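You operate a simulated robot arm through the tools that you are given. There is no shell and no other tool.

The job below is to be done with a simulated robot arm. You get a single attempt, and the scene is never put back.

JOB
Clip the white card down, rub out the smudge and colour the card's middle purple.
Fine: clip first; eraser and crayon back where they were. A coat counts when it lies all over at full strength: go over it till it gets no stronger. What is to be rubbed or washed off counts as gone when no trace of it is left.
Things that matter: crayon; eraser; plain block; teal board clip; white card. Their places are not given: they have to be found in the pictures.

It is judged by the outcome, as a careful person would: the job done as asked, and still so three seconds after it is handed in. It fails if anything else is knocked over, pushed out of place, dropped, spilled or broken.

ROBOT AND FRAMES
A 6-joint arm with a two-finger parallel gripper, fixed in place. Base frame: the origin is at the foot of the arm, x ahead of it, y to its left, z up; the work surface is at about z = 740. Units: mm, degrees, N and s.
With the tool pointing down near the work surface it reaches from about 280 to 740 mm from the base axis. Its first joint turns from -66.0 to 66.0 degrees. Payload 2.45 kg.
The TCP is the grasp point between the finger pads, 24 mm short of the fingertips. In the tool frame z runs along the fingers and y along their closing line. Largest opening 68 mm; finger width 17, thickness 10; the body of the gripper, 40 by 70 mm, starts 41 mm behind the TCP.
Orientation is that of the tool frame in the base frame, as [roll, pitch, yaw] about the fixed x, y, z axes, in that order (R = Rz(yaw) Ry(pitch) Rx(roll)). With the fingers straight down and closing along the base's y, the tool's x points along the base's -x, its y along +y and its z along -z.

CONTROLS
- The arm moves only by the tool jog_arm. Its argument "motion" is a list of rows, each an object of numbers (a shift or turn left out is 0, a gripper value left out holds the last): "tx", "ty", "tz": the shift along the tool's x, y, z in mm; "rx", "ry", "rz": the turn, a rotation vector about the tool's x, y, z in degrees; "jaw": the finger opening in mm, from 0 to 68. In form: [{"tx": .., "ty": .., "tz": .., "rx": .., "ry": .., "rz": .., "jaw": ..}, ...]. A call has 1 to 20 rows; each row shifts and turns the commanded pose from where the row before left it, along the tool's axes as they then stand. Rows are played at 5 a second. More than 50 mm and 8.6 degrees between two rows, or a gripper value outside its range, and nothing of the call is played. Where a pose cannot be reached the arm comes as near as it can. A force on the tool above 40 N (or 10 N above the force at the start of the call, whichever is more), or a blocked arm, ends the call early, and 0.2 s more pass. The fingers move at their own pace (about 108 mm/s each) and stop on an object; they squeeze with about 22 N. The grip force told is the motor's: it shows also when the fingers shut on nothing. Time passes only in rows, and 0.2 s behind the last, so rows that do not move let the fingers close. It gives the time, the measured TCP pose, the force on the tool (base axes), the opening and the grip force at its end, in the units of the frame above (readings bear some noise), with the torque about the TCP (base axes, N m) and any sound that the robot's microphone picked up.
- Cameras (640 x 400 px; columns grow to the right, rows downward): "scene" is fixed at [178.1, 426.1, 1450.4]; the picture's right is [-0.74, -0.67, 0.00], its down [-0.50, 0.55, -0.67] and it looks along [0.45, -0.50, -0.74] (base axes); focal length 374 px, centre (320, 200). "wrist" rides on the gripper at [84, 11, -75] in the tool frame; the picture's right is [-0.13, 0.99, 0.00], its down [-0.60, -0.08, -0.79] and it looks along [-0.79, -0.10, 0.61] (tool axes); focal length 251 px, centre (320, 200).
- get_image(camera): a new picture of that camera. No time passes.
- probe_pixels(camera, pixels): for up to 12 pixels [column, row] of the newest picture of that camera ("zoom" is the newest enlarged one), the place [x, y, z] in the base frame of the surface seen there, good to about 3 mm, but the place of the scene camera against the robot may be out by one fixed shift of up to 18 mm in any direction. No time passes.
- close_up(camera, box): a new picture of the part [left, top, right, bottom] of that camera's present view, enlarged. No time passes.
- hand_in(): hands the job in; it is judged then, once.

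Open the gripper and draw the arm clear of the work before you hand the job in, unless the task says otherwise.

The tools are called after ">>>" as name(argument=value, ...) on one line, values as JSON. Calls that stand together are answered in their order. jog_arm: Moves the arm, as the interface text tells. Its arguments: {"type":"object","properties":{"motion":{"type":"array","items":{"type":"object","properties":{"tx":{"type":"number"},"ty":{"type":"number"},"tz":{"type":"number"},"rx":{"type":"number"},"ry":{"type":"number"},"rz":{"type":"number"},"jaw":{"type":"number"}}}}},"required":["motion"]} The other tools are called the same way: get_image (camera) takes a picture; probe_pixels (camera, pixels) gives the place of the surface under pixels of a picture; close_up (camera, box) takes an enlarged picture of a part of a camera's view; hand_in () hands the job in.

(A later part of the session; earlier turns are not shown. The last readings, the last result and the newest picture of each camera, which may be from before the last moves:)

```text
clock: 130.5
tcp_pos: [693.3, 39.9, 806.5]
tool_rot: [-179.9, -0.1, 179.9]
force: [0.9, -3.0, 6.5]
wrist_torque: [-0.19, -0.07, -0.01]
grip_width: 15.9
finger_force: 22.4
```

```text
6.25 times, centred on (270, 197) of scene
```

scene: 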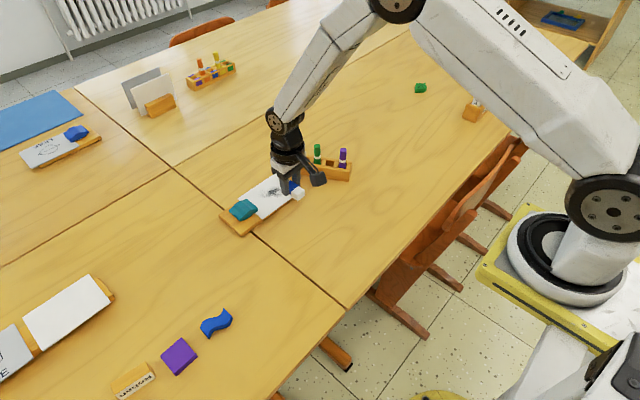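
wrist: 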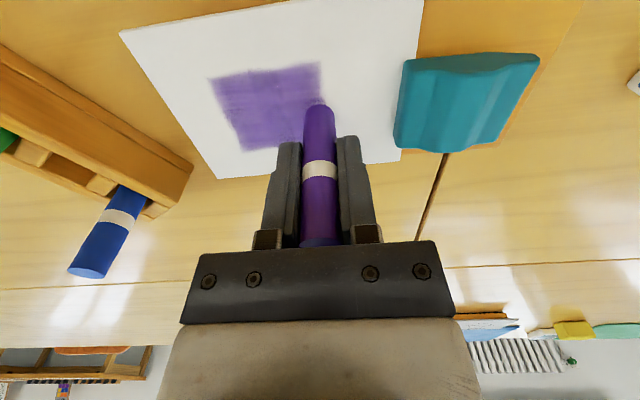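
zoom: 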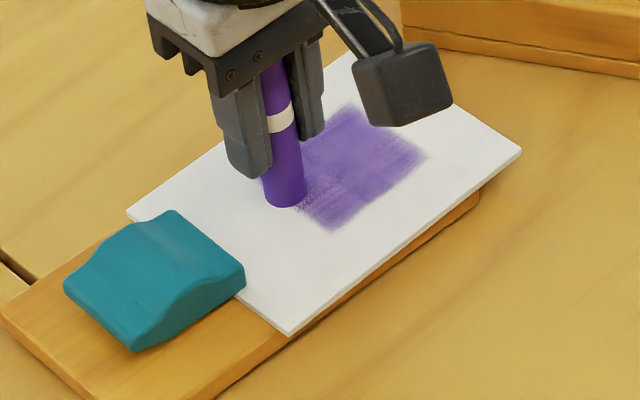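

Still about 6.5 N. I continue down the rows: x≈687, 680, 674.

>>> jog_arm(motion=[{"tx": 6}, {"ty": -10}, {"ty": -10}, {"ty": -10}, {"ty": -10}, {"ty": -10}, {"tx": 6, "tz": 0.1}, {"ty": 10, "tz": 0.05}, {"ty": 10}, {"ty": 10}, {"ty": 10}, {"ty": 10}, {"tx": 6, "tz": 0.1}, {"ty": -10, "tz": 0.05}, {"ty": -10}, {"ty": -10}, {"ty": -10}, {"ty": -10}])

>>> jog_arm(motion=[{"tx": 5, "tz": 0.1}, {"ty": 10, "tz": 0.05}, {"ty": 10}, {"ty": 10}, {"ty": 10}, {"ty": 10}, {"tx": 4, "tz": 0.1}, {"ty": -10, "tz": 0.05}, {"ty": -10}, {"ty": -10}, {"ty": -10}, {"ty": -10}])

>>> get_image(camera="wrist")

>>> close_up(camera="scene", box=[230, 165, 310, 229])

```text
clock: 134.3
tcp_pos: [676.4, -9.3, 805.7]
tool_rot: [-179.9, -0.1, 179.8]
force: [0.5, 4.0, 9.0]
wrist_torque: [0.22, -0.1, 0.06]
grip_width: 16.2
finger_force: 22.2
```

```text
clock: 136.9
tcp_pos: [666.2, -9.5, 805.9]
tool_rot: [-180.0, 0.0, -180.0]
force: [1.0, 6.4, 14.1]
wrist_torque: [0.29, -0.1, 0.03]
grip_width: 16.0
finger_force: 21.7
```

```text
taken
```

wrist: 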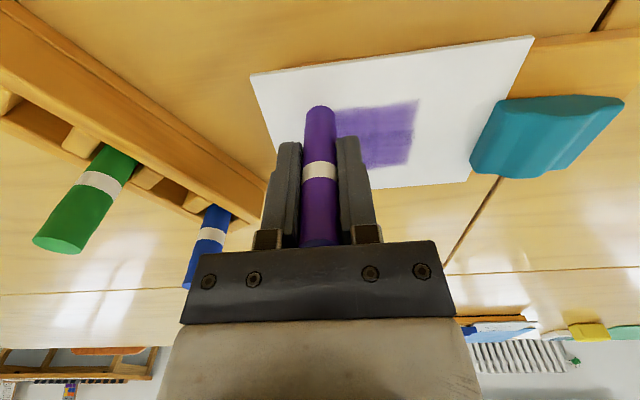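

```text
6.25 times, centred on (270, 197) of scene
```

zoom: 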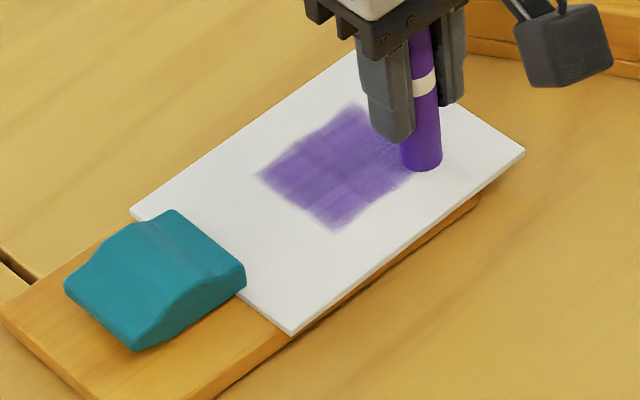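

I lift off and take an enlarged picture of the coat for strength comparison.

>>> jog_arm(motion=[{"tz": -5}, {"tz": -30}, {"tx": 30, "ty": -30}, {}])

>>> close_up(camera="scene", box=[252, 178, 292, 206])

>>> get_image(camera="wrist")

>>> close_up(camera="wrist", box=[320, 60, 480, 180])

```text
clock: 137.9
tcp_pos: [635.2, -39.4, 840.8]
tool_rot: [-179.8, -0.1, 179.9]
force: [0.2, -0.2, 0.4]
wrist_torque: [-0.04, -0.01, 0.0]
grip_width: 16.2
finger_force: 22.3
```

```text
14.29 times, centred on (272, 192) of scene
```

zoom: 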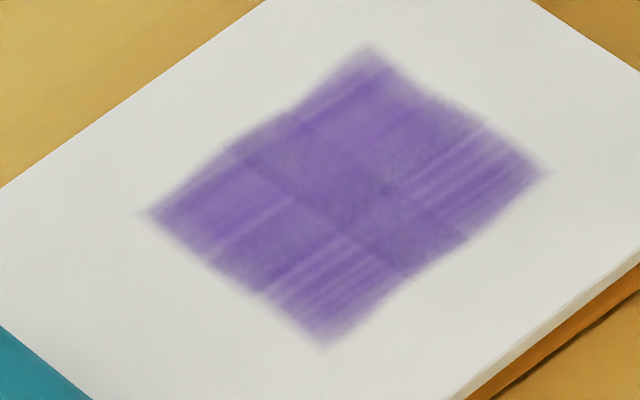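

```text
taken
```

wrist: 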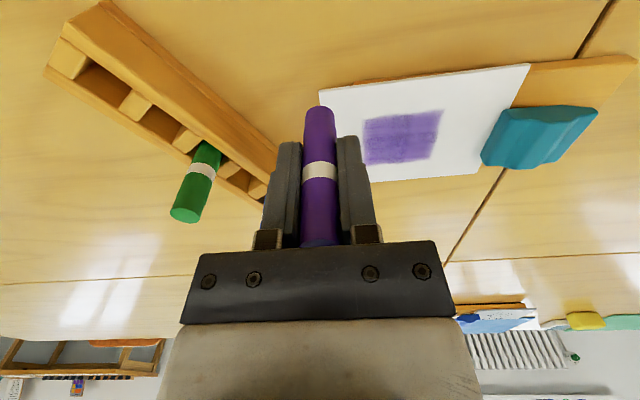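

```text
3.33 times, centred on (400, 120) of wrist
```

zoom: 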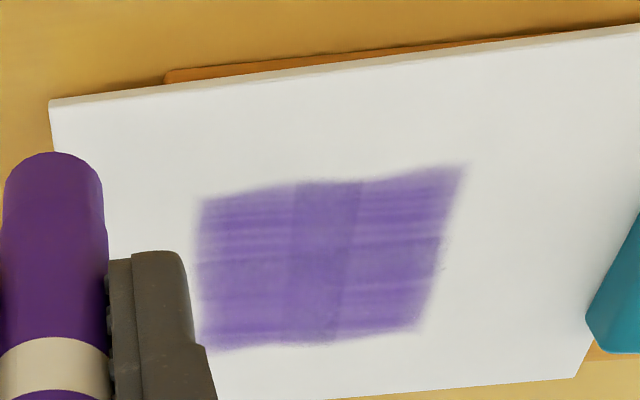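

Overlapping tile bands and streaks are still visible, so it isn't at full strength yet. I go back and do a further full set of lines, starting at (666,-9) with a bit less pressure.

>>> jog_arm(motion=[{"tx": -30, "ty": 30}, {"tz": 30}, {"tz": 4.2}, {"ty": 10}, {"ty": 10}, {"ty": 10}, {"ty": 10}, {"ty": 10}, {"tx": -5}, {"ty": -10}, {"ty": -10}, {"ty": -10}, {"ty": -10}, {"ty": -10}])

```text
clock: 140.9
tcp_pos: [670.8, -10.1, 808.2]
tool_rot: [-179.9, -0.2, 180.0]
force: [0.4, -0.7, -0.2]
wrist_torque: [-0.01, -0.01, 0.0]
grip_width: 15.7
finger_force: 22.0
```

No contact at this height; I lower in half-millimetre steps until about 5 N.

>>> jog_arm(motion=[{"tz": 0.7}, {}])

>>> jog_arm(motion=[{"tz": 0.5}, {}])

```text
clock: 141.5
tcp_pos: [670.0, -9.1, 808.2]
tool_rot: [-179.9, 0.0, 179.9]
force: [0.1, -0.2, -0.3]
wrist_torque: [-0.03, -0.02, 0.01]
grip_width: 15.9
finger_force: 22.2
```

```text
clock: 142.1
tcp_pos: [670.9, -9.1, 807.2]
tool_rot: [-180.0, -0.1, 179.9]
force: [0.5, -0.3, 1.9]
wrist_torque: [-0.03, 0.02, -0.02]
grip_width: 16.1
finger_force: 21.5
```

>>> jog_arm(motion=[{"tz": 0.5}, {"ty": 10, "tz": 0.05}, {"ty": 10, "tz": 0.05}, {"ty": 10, "tz": 0.05}, {"ty": 10, "tz": 0.05}, {"ty": 10, "tz": 0.05}, {"tx": -5}, {"ty": -10}, {"ty": -10}, {"ty": -10}, {"ty": -10}, {"ty": -10}, {"tx": -5, "tz": 0.1}, {"ty": 10, "tz": 0.05}, {"ty": 10}, {"ty": 10}, {"ty": 10}, {"ty": 10}])

```text
clock: 145.9
tcp_pos: [681.3, 41.6, 805.4]
tool_rot: [-179.9, -0.2, 179.8]
force: [0.0, -3.1, 7.3]
wrist_torque: [-0.21, -0.09, -0.03]
grip_width: 15.9
finger_force: 21.5
```

Force is 7.3 N and steady. I continue with lines at x≈686, 691 and 697.

>>> jog_arm(motion=[{"tx": -5}, {"ty": -10}, {"ty": -10}, {"ty": -10}, {"ty": -10}, {"ty": -10}, {"tx": -5}, {"ty": 10}, {"ty": 10}, {"ty": 10}, {"ty": 10}, {"ty": 10}, {"tx": -6}, {"ty": -10}, {"ty": -10}, {"ty": -10}, {"ty": -10}, {"ty": -10}])

>>> jog_arm(motion=[{"tx": -6}, {"ty": 10}, {"ty": 10}, {"ty": 10}, {"ty": 10}, {"ty": 10}, {"tx": -5}, {"ty": -10}, {"ty": -10}, {"ty": -10}, {"ty": -10}, {"ty": -10}])

>>> close_up(camera="scene", box=[230, 165, 310, 229])

```text
clock: 149.7
tcp_pos: [697.0, -9.1, 806.2]
tool_rot: [-179.9, -0.1, 180.0]
force: [-0.2, 0.5, -0.4]
wrist_torque: [-0.01, 0.01, 0.02]
grip_width: 15.9
finger_force: 21.8
```

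```text
clock: 152.3
tcp_pos: [708.1, -10.0, 805.8]
tool_rot: [-179.9, -0.1, 179.8]
force: [-1.3, 1.6, 2.2]
wrist_torque: [0.02, -0.04, -0.01]
grip_width: 16.0
finger_force: 22.1
```

```text
6.25 times, centred on (270, 197) of scene
```

zoom: 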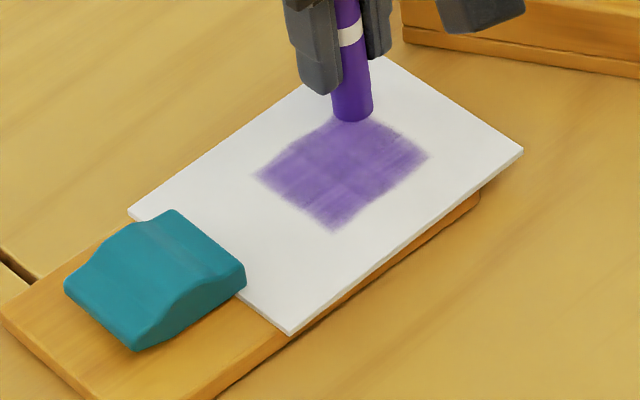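

I compare at the same high zoom as before.

>>> close_up(camera="scene", box=[252, 178, 292, 206])

```text
14.29 times, centred on (272, 192) of scene
```

zoom: 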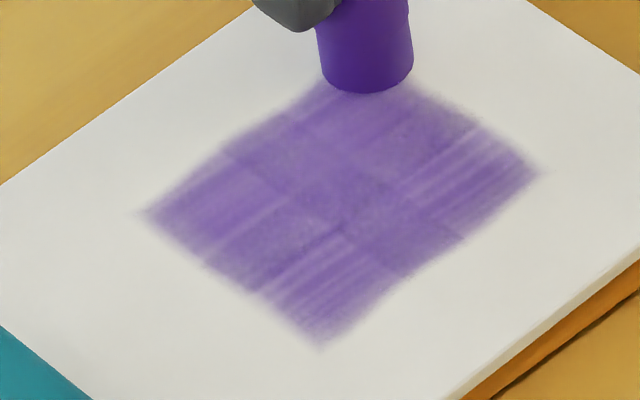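

It is more even in the middle, but streaks remain along the near edge and corners. I press a little more and do edge lines at x≈709 and 712 first, extending slightly past the zone's ends.

>>> jog_arm(motion=[{"tx": -1, "ty": -3, "tz": 0.6}, {"ty": 10, "tz": 0.05}, {"ty": 10, "tz": 0.05}, {"ty": 10, "tz": 0.05}, {"ty": 10}, {"ty": 10}, {"ty": 9}, {"tx": -3}, {"ty": -10}, {"ty": -10}, {"ty": -10}, {"ty": -10}, {"ty": -10}, {"ty": -9}, {"tx": 6}, {"ty": 10}, {"ty": 10}, {"ty": 10}, {"ty": 10}, {"ty": 10}])

>>> close_up(camera="scene", box=[252, 178, 292, 206])

>>> get_image(camera="wrist")

```text
clock: 156.5
tcp_pos: [706.1, 38.7, 804.7]
tool_rot: [-179.8, 0.0, 179.8]
force: [0.6, -5.4, 12.3]
wrist_torque: [-0.25, -0.08, -0.02]
grip_width: 16.1
finger_force: 22.2
```

```text
14.29 times, centred on (272, 192) of scene
```

zoom: 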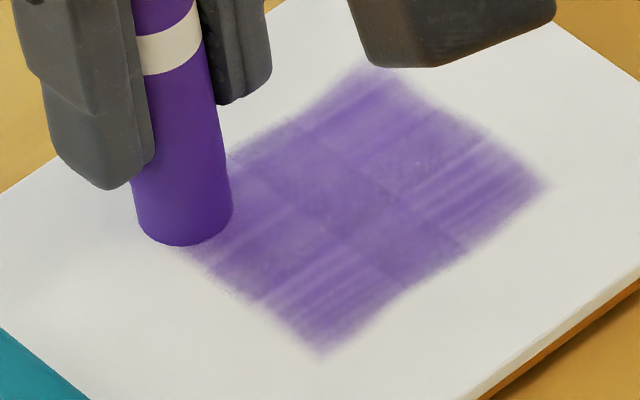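

```text
taken
```

wrist: 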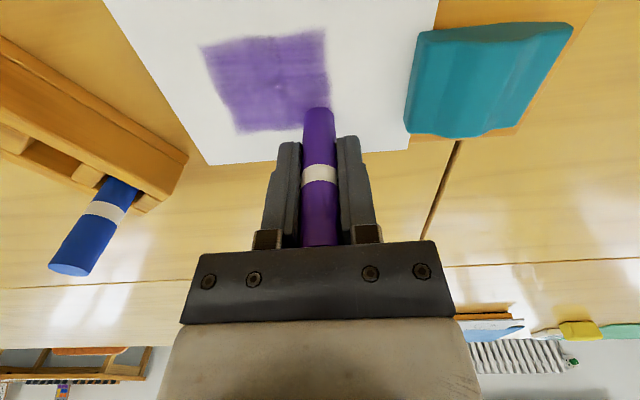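

>>> close_up(camera="wrist", box=[190, 20, 340, 140])

```text
3.33 times, centred on (265, 80) of wrist
```

zoom: 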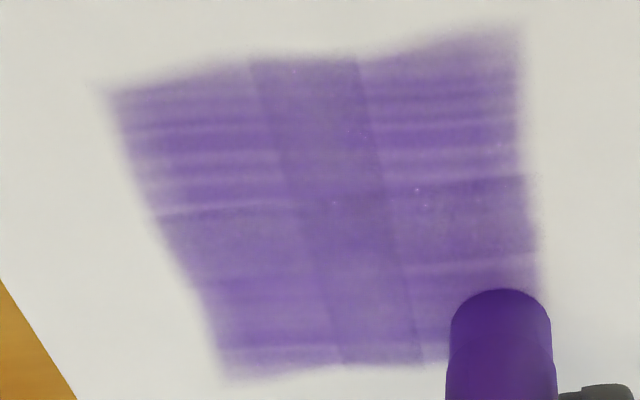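

The zone is made of four overlapping patches with a built-in streaky crayon texture. To test for saturation, I scrub only the quarter around (675,0) strongly and compare it with the other quarters.

>>> jog_arm(motion=[{"tz": -3}, {"tx": 15, "ty": -20}, {"tx": 15, "ty": -20}, {"tz": 2}, {"tz": 0.6}, {"ty": 8}, {"ty": 8}, {"ty": -8}, {"ty": -8}, {"ty": -6}, {"ty": 6}, {"ty": 8}, {"ty": 8}, {"tx": 4, "ty": -8}, {"ty": -8}, {"ty": -6}, {"ty": 6}, {"ty": 8}, {"ty": 8}, {"tx": 4}])

```text
clock: 160.7
tcp_pos: [667.5, 14.4, 804.2]
tool_rot: [179.9, -0.1, 179.9]
force: [2.1, 0.2, 3.5]
wrist_torque: [0.01, -0.14, 0.0]
grip_width: 15.9
finger_force: 22.1
```

>>> jog_arm(motion=[{"tz": 0.4}, {"ty": -8}, {"ty": -8}, {"ty": -6}, {"ty": 6}, {"ty": 8}, {"ty": 8}, {"tx": -5, "ty": -8}, {"ty": -8}, {"ty": -6}, {"ty": 6}, {"ty": 8}, {"ty": 8}, {"tx": -5, "ty": -8}, {"ty": -8}, {"ty": -6}, {"ty": 6}, {"ty": 8}, {"ty": 8}])

>>> jog_arm(motion=[{"tz": -3}, {"tz": -10}, {"tx": 40, "tz": -20}, {"ty": -40}, {}])

>>> get_image(camera="wrist")

>>> close_up(camera="scene", box=[252, 178, 292, 206])

```text
clock: 164.7
tcp_pos: [678.9, 14.2, 805.3]
tool_rot: [-179.8, -0.2, 179.9]
force: [0.9, 0.3, -0.2]
wrist_torque: [-0.01, -0.02, 0.01]
grip_width: 16.2
finger_force: 22.1
```

```text
clock: 165.9
tcp_pos: [640.1, -27.4, 839.6]
tool_rot: [-179.9, -0.1, 180.0]
force: [-0.7, -0.2, -0.3]
wrist_torque: [-0.02, -0.03, -0.01]
grip_width: 15.7
finger_force: 22.1
```

```text
taken
```

wrist: 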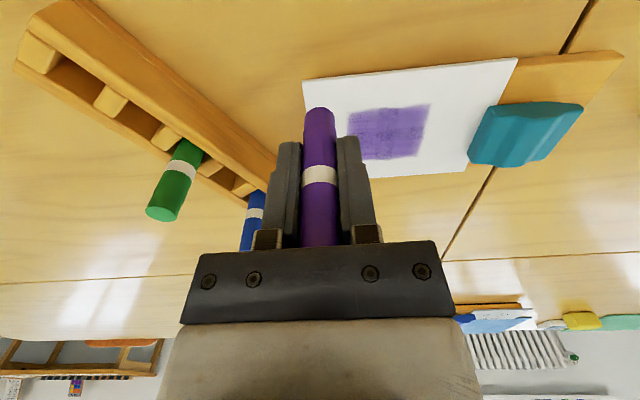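

```text
14.29 times, centred on (272, 192) of scene
```

zoom: 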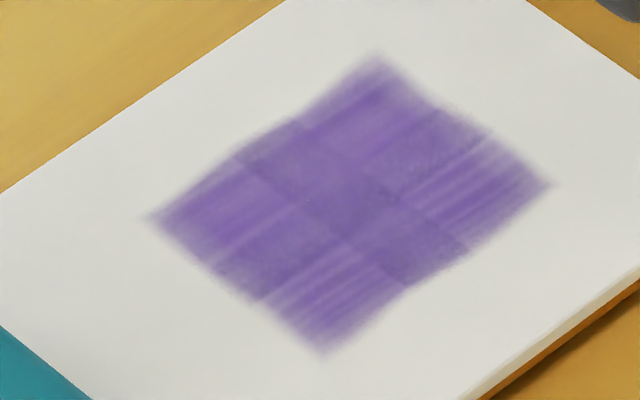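

All four quarters now look alike, suggesting saturation. I make one more full pass with verified contact, starting at (668,-12).

>>> jog_arm(motion=[{"tx": -28, "ty": 15}, {"tz": 30}, {"tz": 4}, {}])

>>> jog_arm(motion=[{"tz": 0.7}, {}])

```text
clock: 166.9
tcp_pos: [667.0, -10.7, 805.3]
tool_rot: [-179.9, -0.1, 179.9]
force: [-0.5, -0.3, -0.5]
wrist_torque: [0.02, 0.01, -0.02]
grip_width: 16.1
finger_force: 21.7
```

```text
clock: 167.5
tcp_pos: [667.7, -12.3, 803.5]
tool_rot: [-179.9, -0.1, 179.9]
force: [-0.7, -0.6, 4.0]
wrist_torque: [-0.01, 0.01, 0.0]
grip_width: 16.1
finger_force: 21.9
```

4 N contact. I run lines at x≈668, 674, 680 with a slight press.

>>> jog_arm(motion=[{"tz": 0.3}, {"ty": 11.5, "tz": 0.05}, {"ty": 11.5, "tz": 0.05}, {"ty": 11.5}, {"ty": 11.5}, {"ty": 11.5}, {"tx": -6}, {"ty": -11.5}, {"ty": -11.5}, {"ty": -11.5}, {"ty": -11.5}, {"ty": -11.5}, {"tx": -6}, {"ty": 11.5, "tz": 0.05}, {"ty": 11.5, "tz": 0.05}, {"ty": 11.5}, {"ty": 11.5}, {"ty": 11.5}])

>>> jog_arm(motion=[{"tx": -6}, {"ty": -11.5}, {"ty": -11.5}, {"ty": -11.5}, {"ty": -11.5}, {"ty": -11.5}, {"tx": -6, "tz": 0.1}, {"ty": 11.5, "tz": 0.05}, {"ty": 11.5, "tz": 0.05}, {"ty": 11.5}, {"ty": 11.5}, {"ty": 11.5}])

```text
clock: 171.3
tcp_pos: [679.1, 45.4, 803.0]
tool_rot: [-179.8, -0.2, 179.9]
force: [2.0, -3.3, 7.1]
wrist_torque: [-0.12, -0.1, -0.05]
grip_width: 16.2
finger_force: 22.2
```

```text
clock: 173.9
tcp_pos: [691.9, 46.3, 801.9]
tool_rot: [-179.8, -0.1, 179.9]
force: [1.0, -3.8, 9.8]
wrist_torque: [-0.18, -0.07, -0.05]
grip_width: 15.9
finger_force: 21.7
```

Contact is steady (7–10 N). I continue with x≈698, 704, 710.

>>> jog_arm(motion=[{"tx": -6, "tz": -0.2}, {"ty": -11.5}, {"ty": -11.5}, {"ty": -11.5}, {"ty": -11.5}, {"ty": -11.5}, {"tx": -6, "tz": 0.1}, {"ty": 11.5, "tz": 0.05}, {"ty": 11.5}, {"ty": 11.5}, {"ty": 11.5}, {"ty": 11.5}, {"tx": -6}, {"ty": -11.5}, {"ty": -11.5}, {"ty": -11.5}, {"ty": -11.5}, {"ty": -11.5}])

>>> get_image(camera="wrist")

>>> close_up(camera="scene", box=[230, 165, 310, 229])

```text
clock: 177.7
tcp_pos: [707.9, -10.8, 801.2]
tool_rot: [-179.9, -0.1, 179.9]
force: [0.6, 1.5, 3.3]
wrist_torque: [0.08, -0.05, 0.02]
grip_width: 16.2
finger_force: 22.4
```

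```text
taken
```

wrist: 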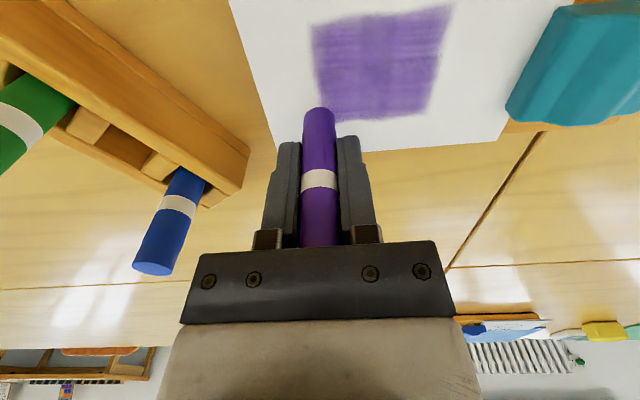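

```text
6.25 times, centred on (270, 197) of scene
```

zoom: 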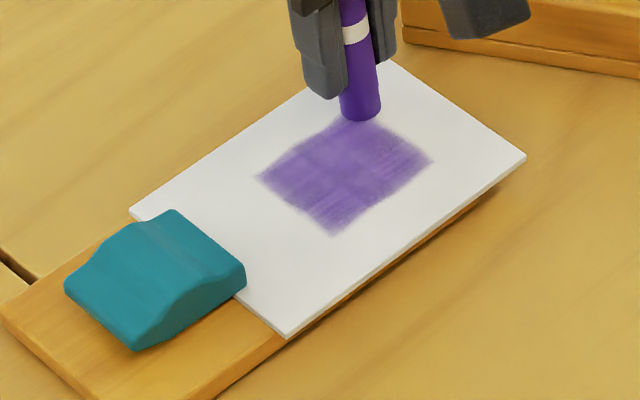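

I enlarge the zone to check uniformity against the earlier picture.

>>> close_up(camera="wrist", box=[300, 0, 460, 130])

>>> close_up(camera="scene", box=[252, 178, 292, 206])

```text
3.08 times, centred on (380, 65) of wrist
```

zoom: 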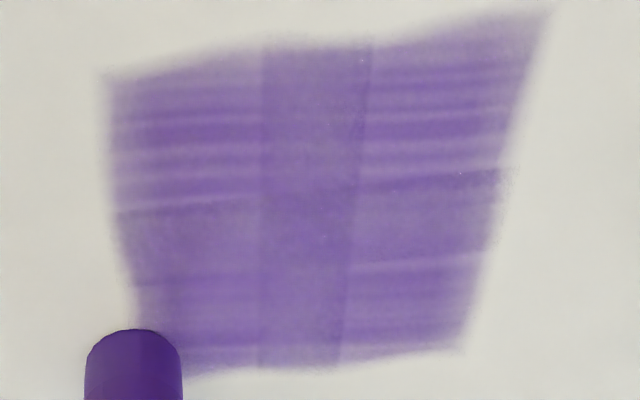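

```text
14.29 times, centred on (272, 192) of scene
```

zoom: 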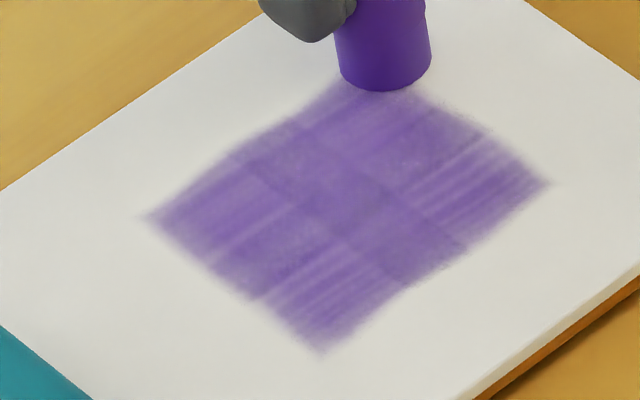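

The coat pattern and darkness are unchanged by the last pass, evenly over all four quarters, so it is at full strength. I lift the crayon off and carry it back above its socket using the summed moves (dx -101.5, dy -147.5).

>>> jog_arm(motion=[{"tz": -5}, {"tz": -40}, {"tz": -40}, {"tx": 34}, {"tx": 34}, {"tx": 33.5}, {"ty": -37}, {"ty": -37}, {"ty": -37}, {"ty": -36.5}, {}, {}])

>>> get_image(camera="wrist")

>>> close_up(camera="scene", box=[270, 110, 370, 190])

```text
clock: 180.3
tcp_pos: [605.2, -157.9, 885.9]
tool_rot: [-180.0, -0.1, 179.9]
force: [1.2, 0.6, -0.2]
wrist_torque: [0.03, -0.01, 0.0]
grip_width: 15.9
finger_force: 22.5
```

```text
taken
```

wrist: 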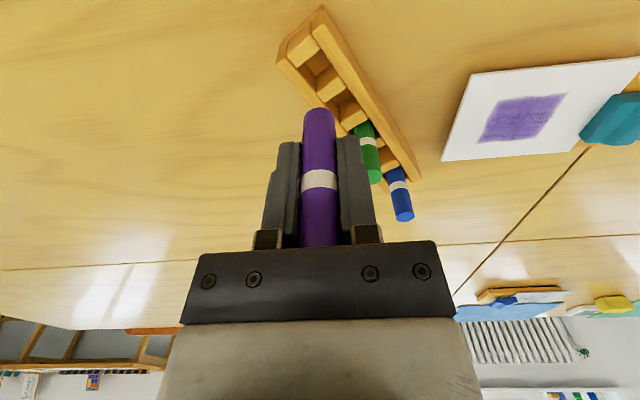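

```text
5.00 times, centred on (320, 150) of scene
```

zoom: 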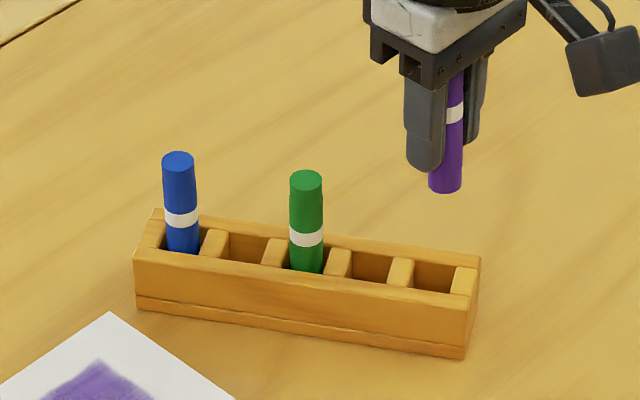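

The crayon seems to lean slightly in the grip (tip toward the robot). I probe its surface at several heights to measure the lean before inserting.

>>> probe_pixels(camera="wrist", pixels=[[319, 113], [319, 118], [319, 124], [319, 130], [319, 136], [319, 145], [319, 155], [319, 200], [319, 215], [319, 230], [305, 120], [334, 120]])

>>> close_up(camera="scene", box=[330, 120, 360, 150])

```text
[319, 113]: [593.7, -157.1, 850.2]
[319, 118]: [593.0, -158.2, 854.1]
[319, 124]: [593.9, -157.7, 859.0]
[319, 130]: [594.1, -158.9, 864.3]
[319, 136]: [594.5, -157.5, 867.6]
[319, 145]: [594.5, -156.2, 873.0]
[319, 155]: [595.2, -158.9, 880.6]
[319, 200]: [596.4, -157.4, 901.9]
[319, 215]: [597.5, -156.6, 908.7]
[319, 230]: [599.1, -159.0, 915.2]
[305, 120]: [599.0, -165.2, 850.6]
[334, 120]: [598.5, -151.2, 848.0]
```

```text
13.33 times, centred on (345, 135) of scene
```

zoom: 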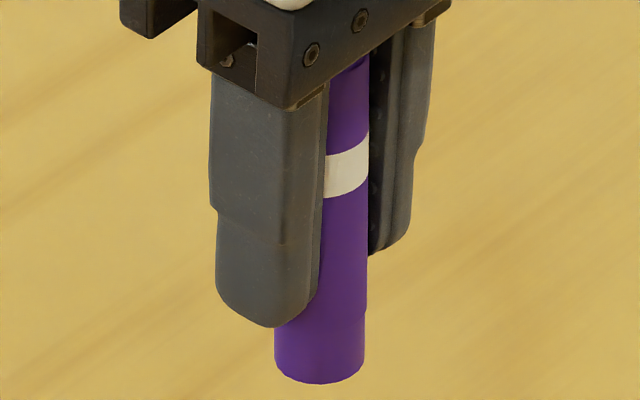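

The crayon's front face runs from x≈593.4 (z 850) to ≈598 (z 915), a lean of about 4° with the tip toward the robot. I rotate the tool 4° to set it upright and re-measure.

>>> jog_arm(motion=[{"ry": -4}, {}, {}])

>>> get_image(camera="wrist")

>>> probe_pixels(camera="wrist", pixels=[[319, 113], [319, 116], [319, 120], [319, 124], [319, 130], [319, 136], [319, 145], [319, 155], [319, 200], [319, 210], [319, 220], [319, 230]])

>>> close_up(camera="scene", box=[270, 110, 370, 190])

```text
clock: 181.1
tcp_pos: [606.0, -158.8, 885.1]
tool_rot: [-180.0, 3.9, 179.9]
force: [-0.1, 0.1, -0.9]
wrist_torque: [0.03, 0.0, -0.01]
grip_width: 16.0
finger_force: 22.0
```

```text
taken
```

wrist: 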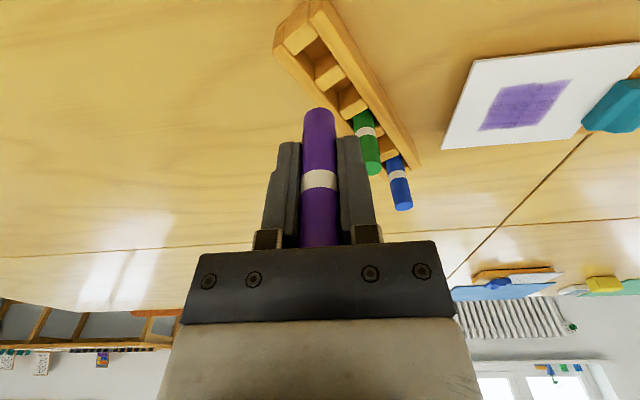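

```text
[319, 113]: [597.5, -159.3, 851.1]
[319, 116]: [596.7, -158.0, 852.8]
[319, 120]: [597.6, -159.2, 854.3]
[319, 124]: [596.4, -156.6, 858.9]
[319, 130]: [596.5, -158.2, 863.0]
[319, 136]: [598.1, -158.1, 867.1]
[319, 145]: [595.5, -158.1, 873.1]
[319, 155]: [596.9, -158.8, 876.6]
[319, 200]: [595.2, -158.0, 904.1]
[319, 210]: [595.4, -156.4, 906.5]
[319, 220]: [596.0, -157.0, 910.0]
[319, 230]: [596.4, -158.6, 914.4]
```

```text
5.00 times, centred on (320, 150) of scene
```

zoom: 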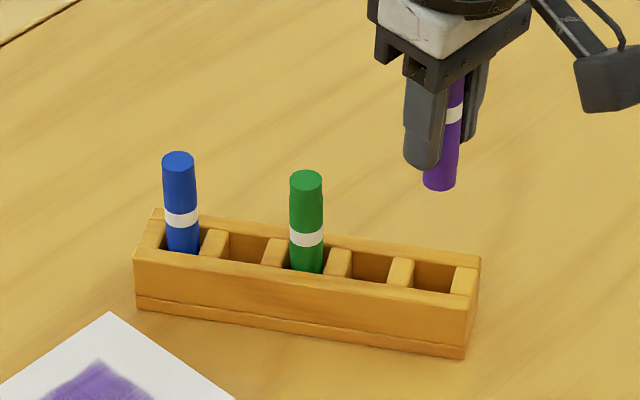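

Now it is within about 1° of upright, with the front face at x≈597 like when first lifted. I trim by 1°, shift 0.8 mm and lower until the tip is about 10 mm above the rim.

>>> jog_arm(motion=[{"ry": 1}, {"tx": -2.0, "tz": 25}, {"tx": -1.8, "tz": 29.9}, {}, {}])

>>> get_image(camera="wrist")

>>> close_up(camera="wrist", box=[250, 20, 400, 150])

>>> close_up(camera="scene", box=[310, 130, 370, 190])

```text
clock: 182.3
tcp_pos: [611.5, -157.5, 831.8]
tool_rot: [-180.0, 3.0, 179.8]
force: [0.7, -0.8, -0.3]
wrist_torque: [0.03, 0.01, 0.01]
grip_width: 16.0
finger_force: 21.5
```

```text
taken
```

wrist: 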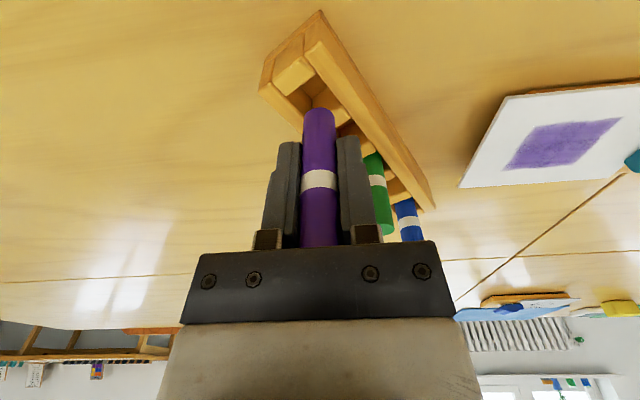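

```text
3.08 times, centred on (325, 85) of wrist
```

zoom: 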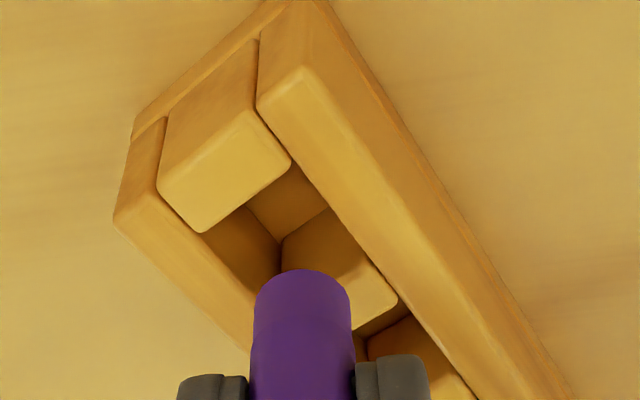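

```text
6.67 times, centred on (340, 160) of scene
```

zoom: 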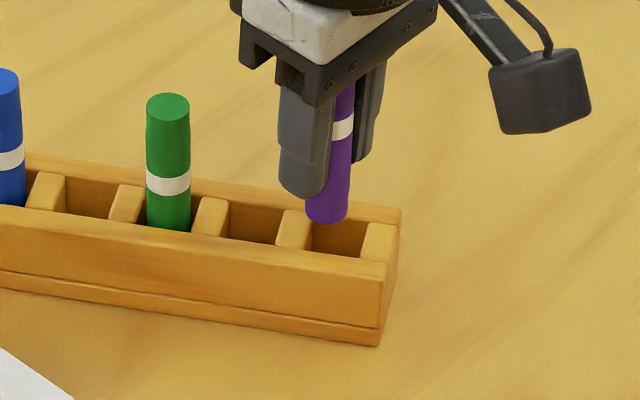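

My height compensation had the wrong sign, so the TCP sits about 6 mm too far out (tip over the divider in the view). I move back 5.9 mm along x and check.

>>> jog_arm(motion=[{"tx": 5.9, "tz": -0.3}, {}, {}])

>>> get_image(camera="wrist")

>>> close_up(camera="wrist", box=[250, 20, 400, 150])

>>> close_up(camera="scene", box=[310, 130, 370, 190])

```text
clock: 183.1
tcp_pos: [606.7, -157.4, 832.8]
tool_rot: [-180.0, 2.8, 179.9]
force: [-0.3, 0.8, 0.4]
wrist_torque: [-0.01, -0.05, 0.0]
grip_width: 16.1
finger_force: 22.1
```

```text
taken
```

wrist: 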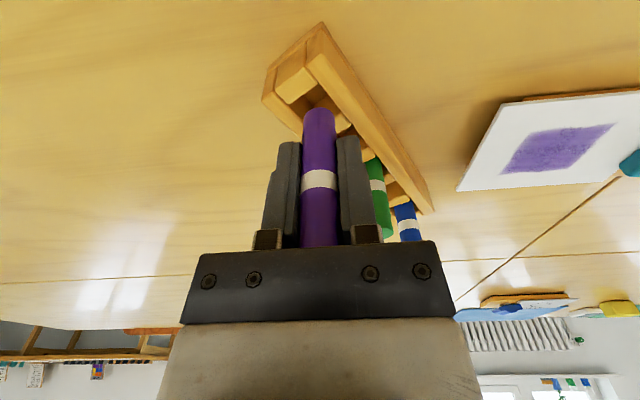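

```text
3.08 times, centred on (325, 85) of wrist
```

zoom: 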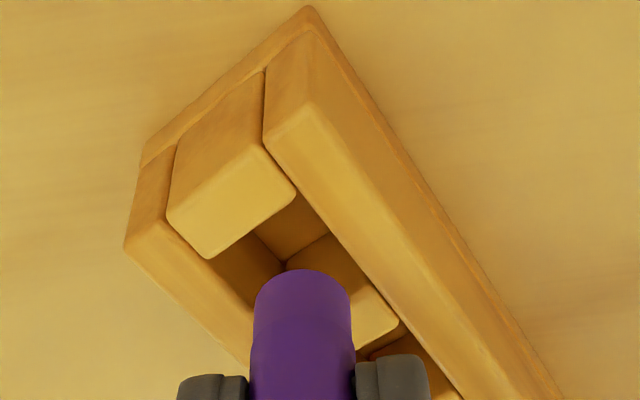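

```text
6.67 times, centred on (340, 160) of scene
```

zoom: 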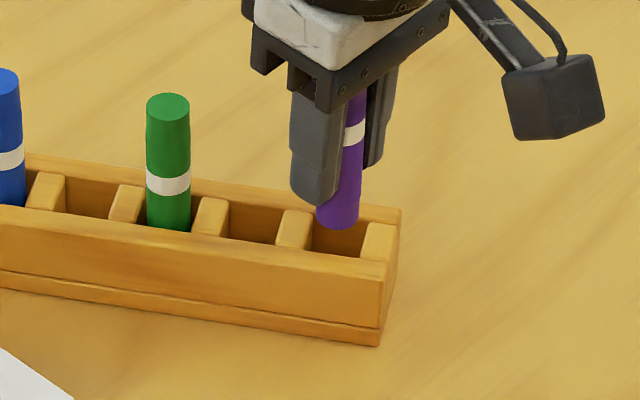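

I probe the end block's and divider's top edges to find the socket's centre relative to the crayon tip.

>>> probe_pixels(camera="wrist", pixels=[[287, 102], [316, 81], [285, 90], [305, 72], [349, 122], [342, 128], [309, 70], [330, 98], [360, 140], [275, 98], [319, 112], [319, 118]])

```text
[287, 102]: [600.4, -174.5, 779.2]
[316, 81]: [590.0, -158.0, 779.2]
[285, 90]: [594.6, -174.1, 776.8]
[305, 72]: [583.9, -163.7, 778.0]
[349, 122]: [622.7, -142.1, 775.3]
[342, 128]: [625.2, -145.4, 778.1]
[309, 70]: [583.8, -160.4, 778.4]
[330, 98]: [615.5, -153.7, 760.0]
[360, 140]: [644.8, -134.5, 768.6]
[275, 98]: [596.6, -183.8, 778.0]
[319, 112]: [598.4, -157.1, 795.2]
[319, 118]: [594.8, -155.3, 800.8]
```

The socket centre is about (605,-160) and the crayon tip about (604.5–605.5,-158.5), so it's aligned. I lower vertically 14 mm in small rows, watching the force.

>>> jog_arm(motion=[{"tx": 0.2, "tz": 4}, {"tx": 0.2, "tz": 4}, {"tx": 0.15, "tz": 3}, {"tx": 0.15, "tz": 3}, {}])

>>> close_up(camera="wrist", box=[250, 20, 400, 150])

>>> close_up(camera="scene", box=[310, 130, 370, 190])

```text
clock: 184.3
tcp_pos: [607.3, -158.2, 818.7]
tool_rot: [-180.0, 2.9, 179.9]
force: [0.1, -0.5, -0.1]
wrist_torque: [-0.02, -0.03, 0.01]
grip_width: 15.9
finger_force: 21.8
```

```text
3.08 times, centred on (325, 85) of wrist
```

zoom: 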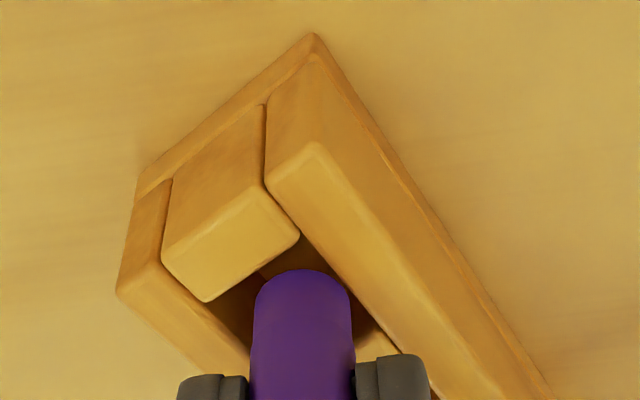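

```text
6.67 times, centred on (340, 160) of scene
```

zoom: 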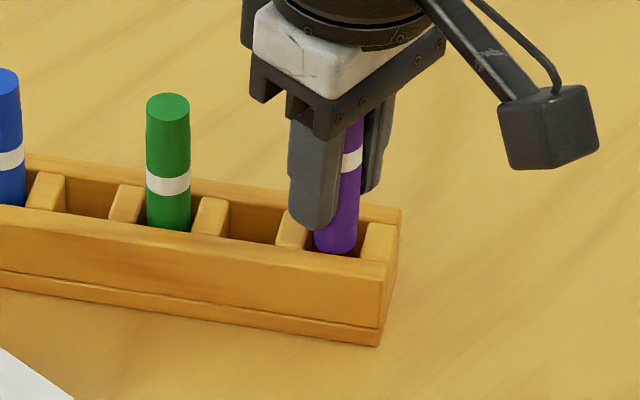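

The tip is at rim level and looks close to the right-hand wall. I take a fresh picture and probe the walls' inner edges and the crayon's tip.

>>> get_image(camera="wrist")

>>> close_up(camera="wrist", box=[270, 60, 370, 150])

>>> probe_pixels(camera="wrist", pixels=[[319, 109], [319, 112], [306, 115], [332, 113], [322, 102], [332, 115], [338, 122], [291, 122], [298, 131], [288, 117], [345, 130], [303, 110]])

```text
taken
```

wrist: 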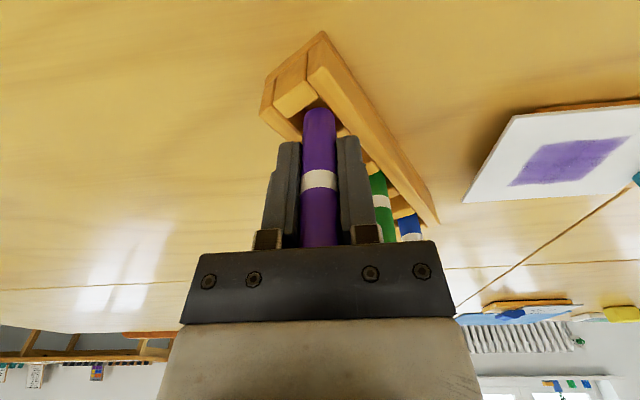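

```text
4.44 times, centred on (320, 105) of wrist
```

zoom: 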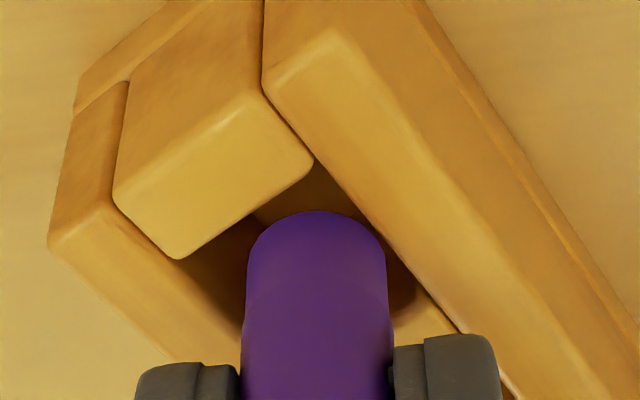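

```text
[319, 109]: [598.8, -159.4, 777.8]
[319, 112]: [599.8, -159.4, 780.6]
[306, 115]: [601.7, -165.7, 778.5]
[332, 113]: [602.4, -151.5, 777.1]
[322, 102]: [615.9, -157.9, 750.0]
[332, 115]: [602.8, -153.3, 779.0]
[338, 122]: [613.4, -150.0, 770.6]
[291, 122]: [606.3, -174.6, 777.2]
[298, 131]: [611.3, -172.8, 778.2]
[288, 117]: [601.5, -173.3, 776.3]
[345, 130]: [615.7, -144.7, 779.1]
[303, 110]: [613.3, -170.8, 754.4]
```

The tip (centre ≈(606,-159), z≈777.5) is already just inside the socket with about 2 mm side clearance and no force. I continue lowering 12 mm in small rows.

>>> jog_arm(motion=[{"tx": 0.15, "tz": 3}, {"tx": 0.15, "tz": 3}, {}])

>>> jog_arm(motion=[{"tx": 0.15, "tz": 3}, {"tx": 0.1, "tz": 2}, {}])

>>> get_image(camera="wrist")

>>> close_up(camera="scene", box=[310, 130, 370, 190])

```text
clock: 185.1
tcp_pos: [608.7, -159.1, 812.0]
tool_rot: [-179.9, 2.9, 179.9]
force: [0.2, 0.6, -0.3]
wrist_torque: [0.03, 0.01, -0.02]
grip_width: 16.1
finger_force: 22.2
```

```text
clock: 185.9
tcp_pos: [608.6, -159.1, 806.2]
tool_rot: [-180.0, 2.9, 179.9]
force: [-0.1, -0.5, 0.0]
wrist_torque: [-0.02, 0.0, -0.03]
grip_width: 16.0
finger_force: 21.8
```

```text
taken
```

wrist: 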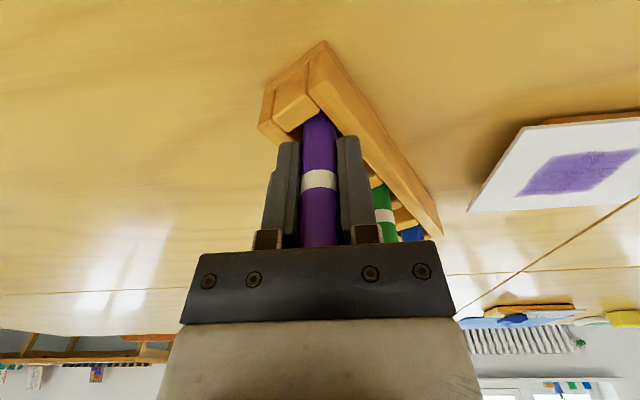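

```text
6.67 times, centred on (340, 160) of scene
```

zoom: 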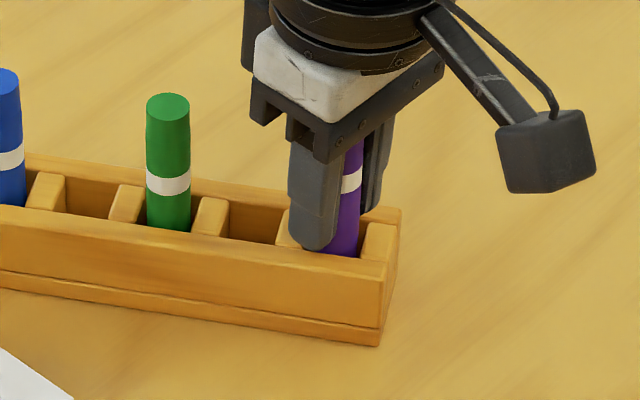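

The crayon is 14 mm into its socket and the fingertips are just above the rim. I loosen the fingers just enough to let it slide down onto the socket floor.

>>> jog_arm(motion=[{"tx": 0.05, "tz": 1}, {}, {"jaw": 18}, {"jaw": 19}, {}])

>>> get_image(camera="wrist")

>>> close_up(camera="scene", box=[310, 130, 370, 190])

```text
clock: 187.1
tcp_pos: [606.5, -159.4, 806.4]
tool_rot: [-179.9, 2.9, 180.0]
force: [-0.8, 0.0, 0.2]
wrist_torque: [0.01, 0.01, 0.03]
grip_width: 18.9
finger_force: 0.0
```

```text
taken
```

wrist: 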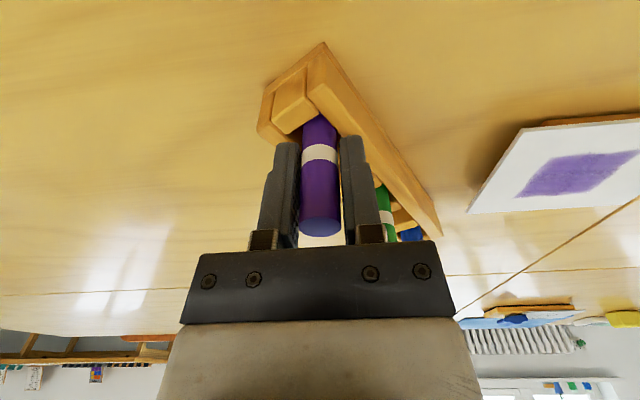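

```text
6.67 times, centred on (340, 160) of scene
```

zoom: 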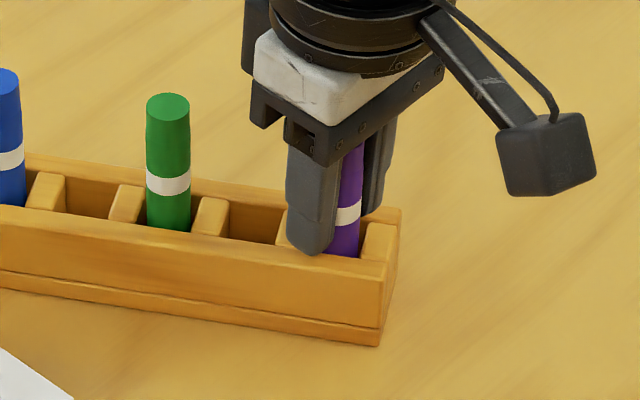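

The crayon slid down and is seated (band back where it was at first). I open wider and raise the gripper vertically clear.

>>> jog_arm(motion=[{"jaw": 26}, {"jaw": 36}, {}, {"tx": -0.5, "tz": -10}, {"tx": -1.5, "tz": -30}, {"tx": -2, "tz": -40}, {}])

>>> get_image(camera="wrist")

>>> close_up(camera="scene", box=[270, 120, 370, 200])

```text
clock: 188.7
tcp_pos: [607.4, -159.7, 886.4]
tool_rot: [-180.0, 2.8, 179.9]
force: [0.8, -0.5, 0.2]
wrist_torque: [0.03, 0.01, 0.01]
grip_width: 35.8
finger_force: 0.0
```

```text
taken
```

wrist: 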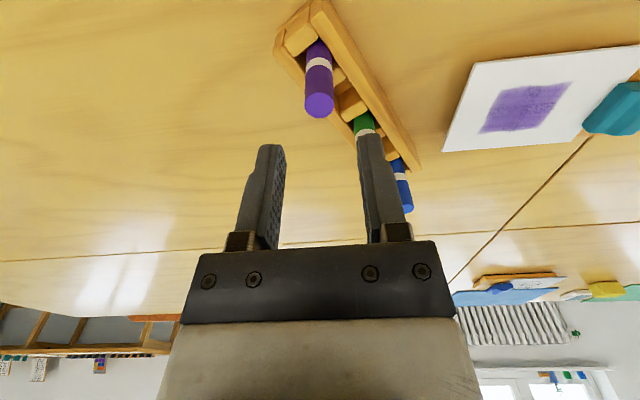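

```text
5.00 times, centred on (320, 160) of scene
```

zoom: 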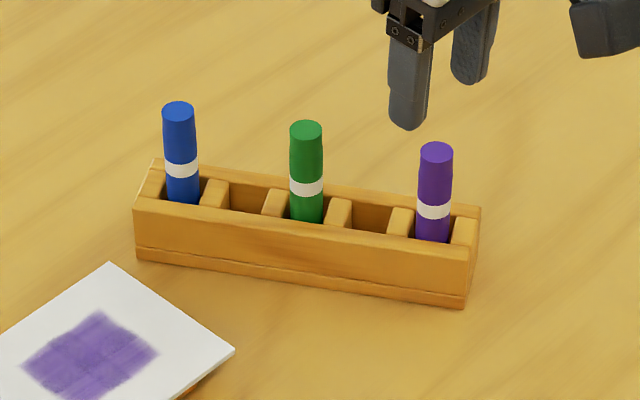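

The crayon stands in its socket as at the start. I untilt, retreat toward the robot and up, then inspect the card, clip and eraser.

>>> jog_arm(motion=[{"ry": 2.9, "tz": -20}, {"tx": 30, "ty": 20, "tz": -30}, {"tx": 30, "ty": 25, "tz": -25}, {"tx": 20, "ty": 35, "tz": -20}, {"tx": 10, "ty": 40, "tz": -15}, {"tx": 10, "ty": 40, "tz": -10}, {"tx": 10, "ty": 40, "tz": -10}, {"tx": 10, "ty": 30, "tz": -10}, {}])

>>> get_image(camera="wrist")

>>> get_image(camera="scene")

>>> close_up(camera="scene", box=[220, 160, 320, 240])

```text
clock: 190.7
tcp_pos: [486.6, 72.4, 1025.8]
tool_rot: [-179.9, 0.0, 179.8]
force: [0.2, -0.1, 1.4]
wrist_torque: [0.01, 0.02, -0.02]
grip_width: 35.8
finger_force: 0.0
```

```text
taken
```

wrist: 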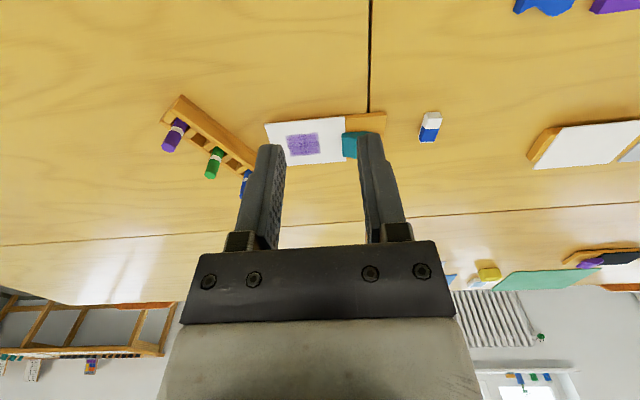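

```text
taken
```

scene: 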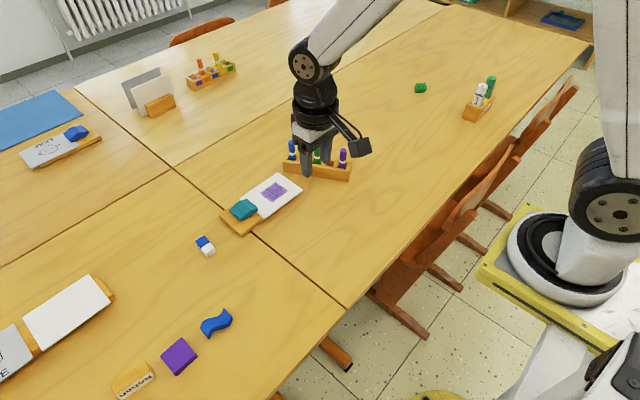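

```text
5.00 times, centred on (270, 200) of scene
```

zoom: 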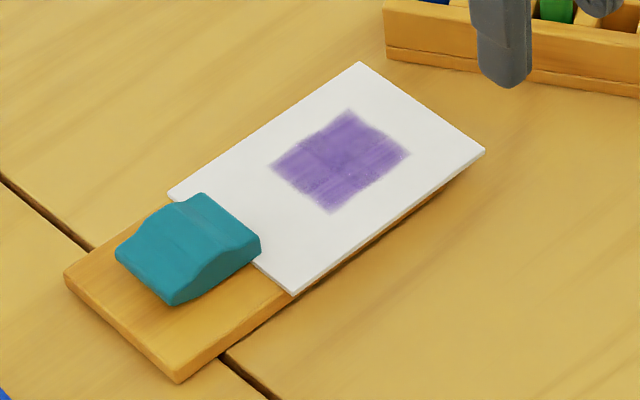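

Everything is in place; I enlarge the coat once more, unobstructed, to compare its four corners for equal strength.

>>> close_up(camera="scene", box=[252, 178, 292, 206])

>>> close_up(camera="wrist", box=[260, 100, 400, 180])

>>> close_up(camera="scene", box=[160, 200, 260, 280])

```text
14.29 times, centred on (272, 192) of scene
```

zoom: 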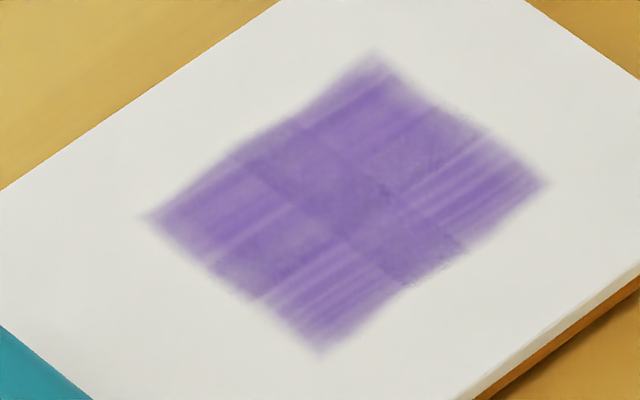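

```text
4.57 times, centred on (330, 140) of wrist
```

zoom: 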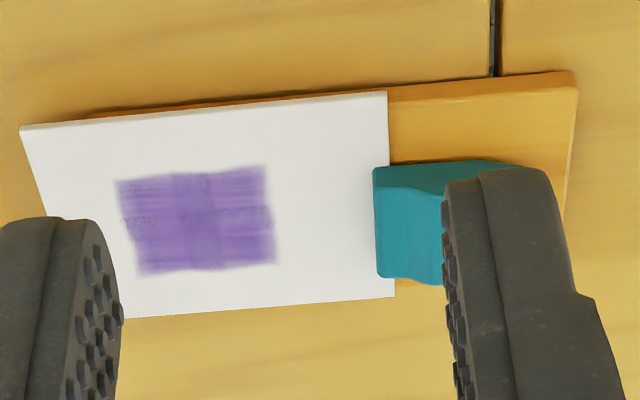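

```text
5.00 times, centred on (210, 240) of scene
```

zoom: 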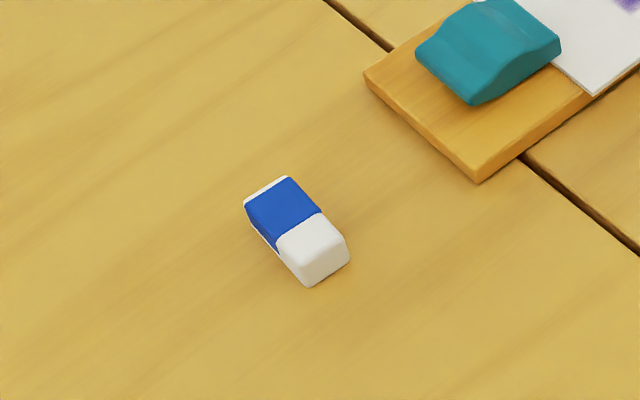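

The four overlapping patches are equally strong; eraser, clip and rack look right. I probe the card corners to see how far it lies from its first place.

>>> probe_pixels(camera="wrist", pixels=[[266, 126], [343, 118], [345, 160], [286, 167], [290, 123], [320, 120], [345, 125], [363, 117]])

>>> probe_pixels(camera="scene", pixels=[[278, 173], [301, 190], [265, 218], [240, 198], [274, 192], [243, 210], [205, 246], [343, 152]])

```text
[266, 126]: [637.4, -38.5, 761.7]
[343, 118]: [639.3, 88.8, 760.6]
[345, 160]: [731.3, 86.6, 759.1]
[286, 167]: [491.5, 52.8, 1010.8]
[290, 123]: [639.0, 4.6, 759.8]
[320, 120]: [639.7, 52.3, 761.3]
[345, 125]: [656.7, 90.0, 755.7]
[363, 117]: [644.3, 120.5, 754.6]
```

```text
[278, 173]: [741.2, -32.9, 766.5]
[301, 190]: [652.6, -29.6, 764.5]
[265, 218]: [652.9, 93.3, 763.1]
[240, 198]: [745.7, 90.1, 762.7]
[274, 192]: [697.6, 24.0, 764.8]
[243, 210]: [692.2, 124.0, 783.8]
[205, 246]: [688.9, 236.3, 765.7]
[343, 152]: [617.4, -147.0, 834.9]
```

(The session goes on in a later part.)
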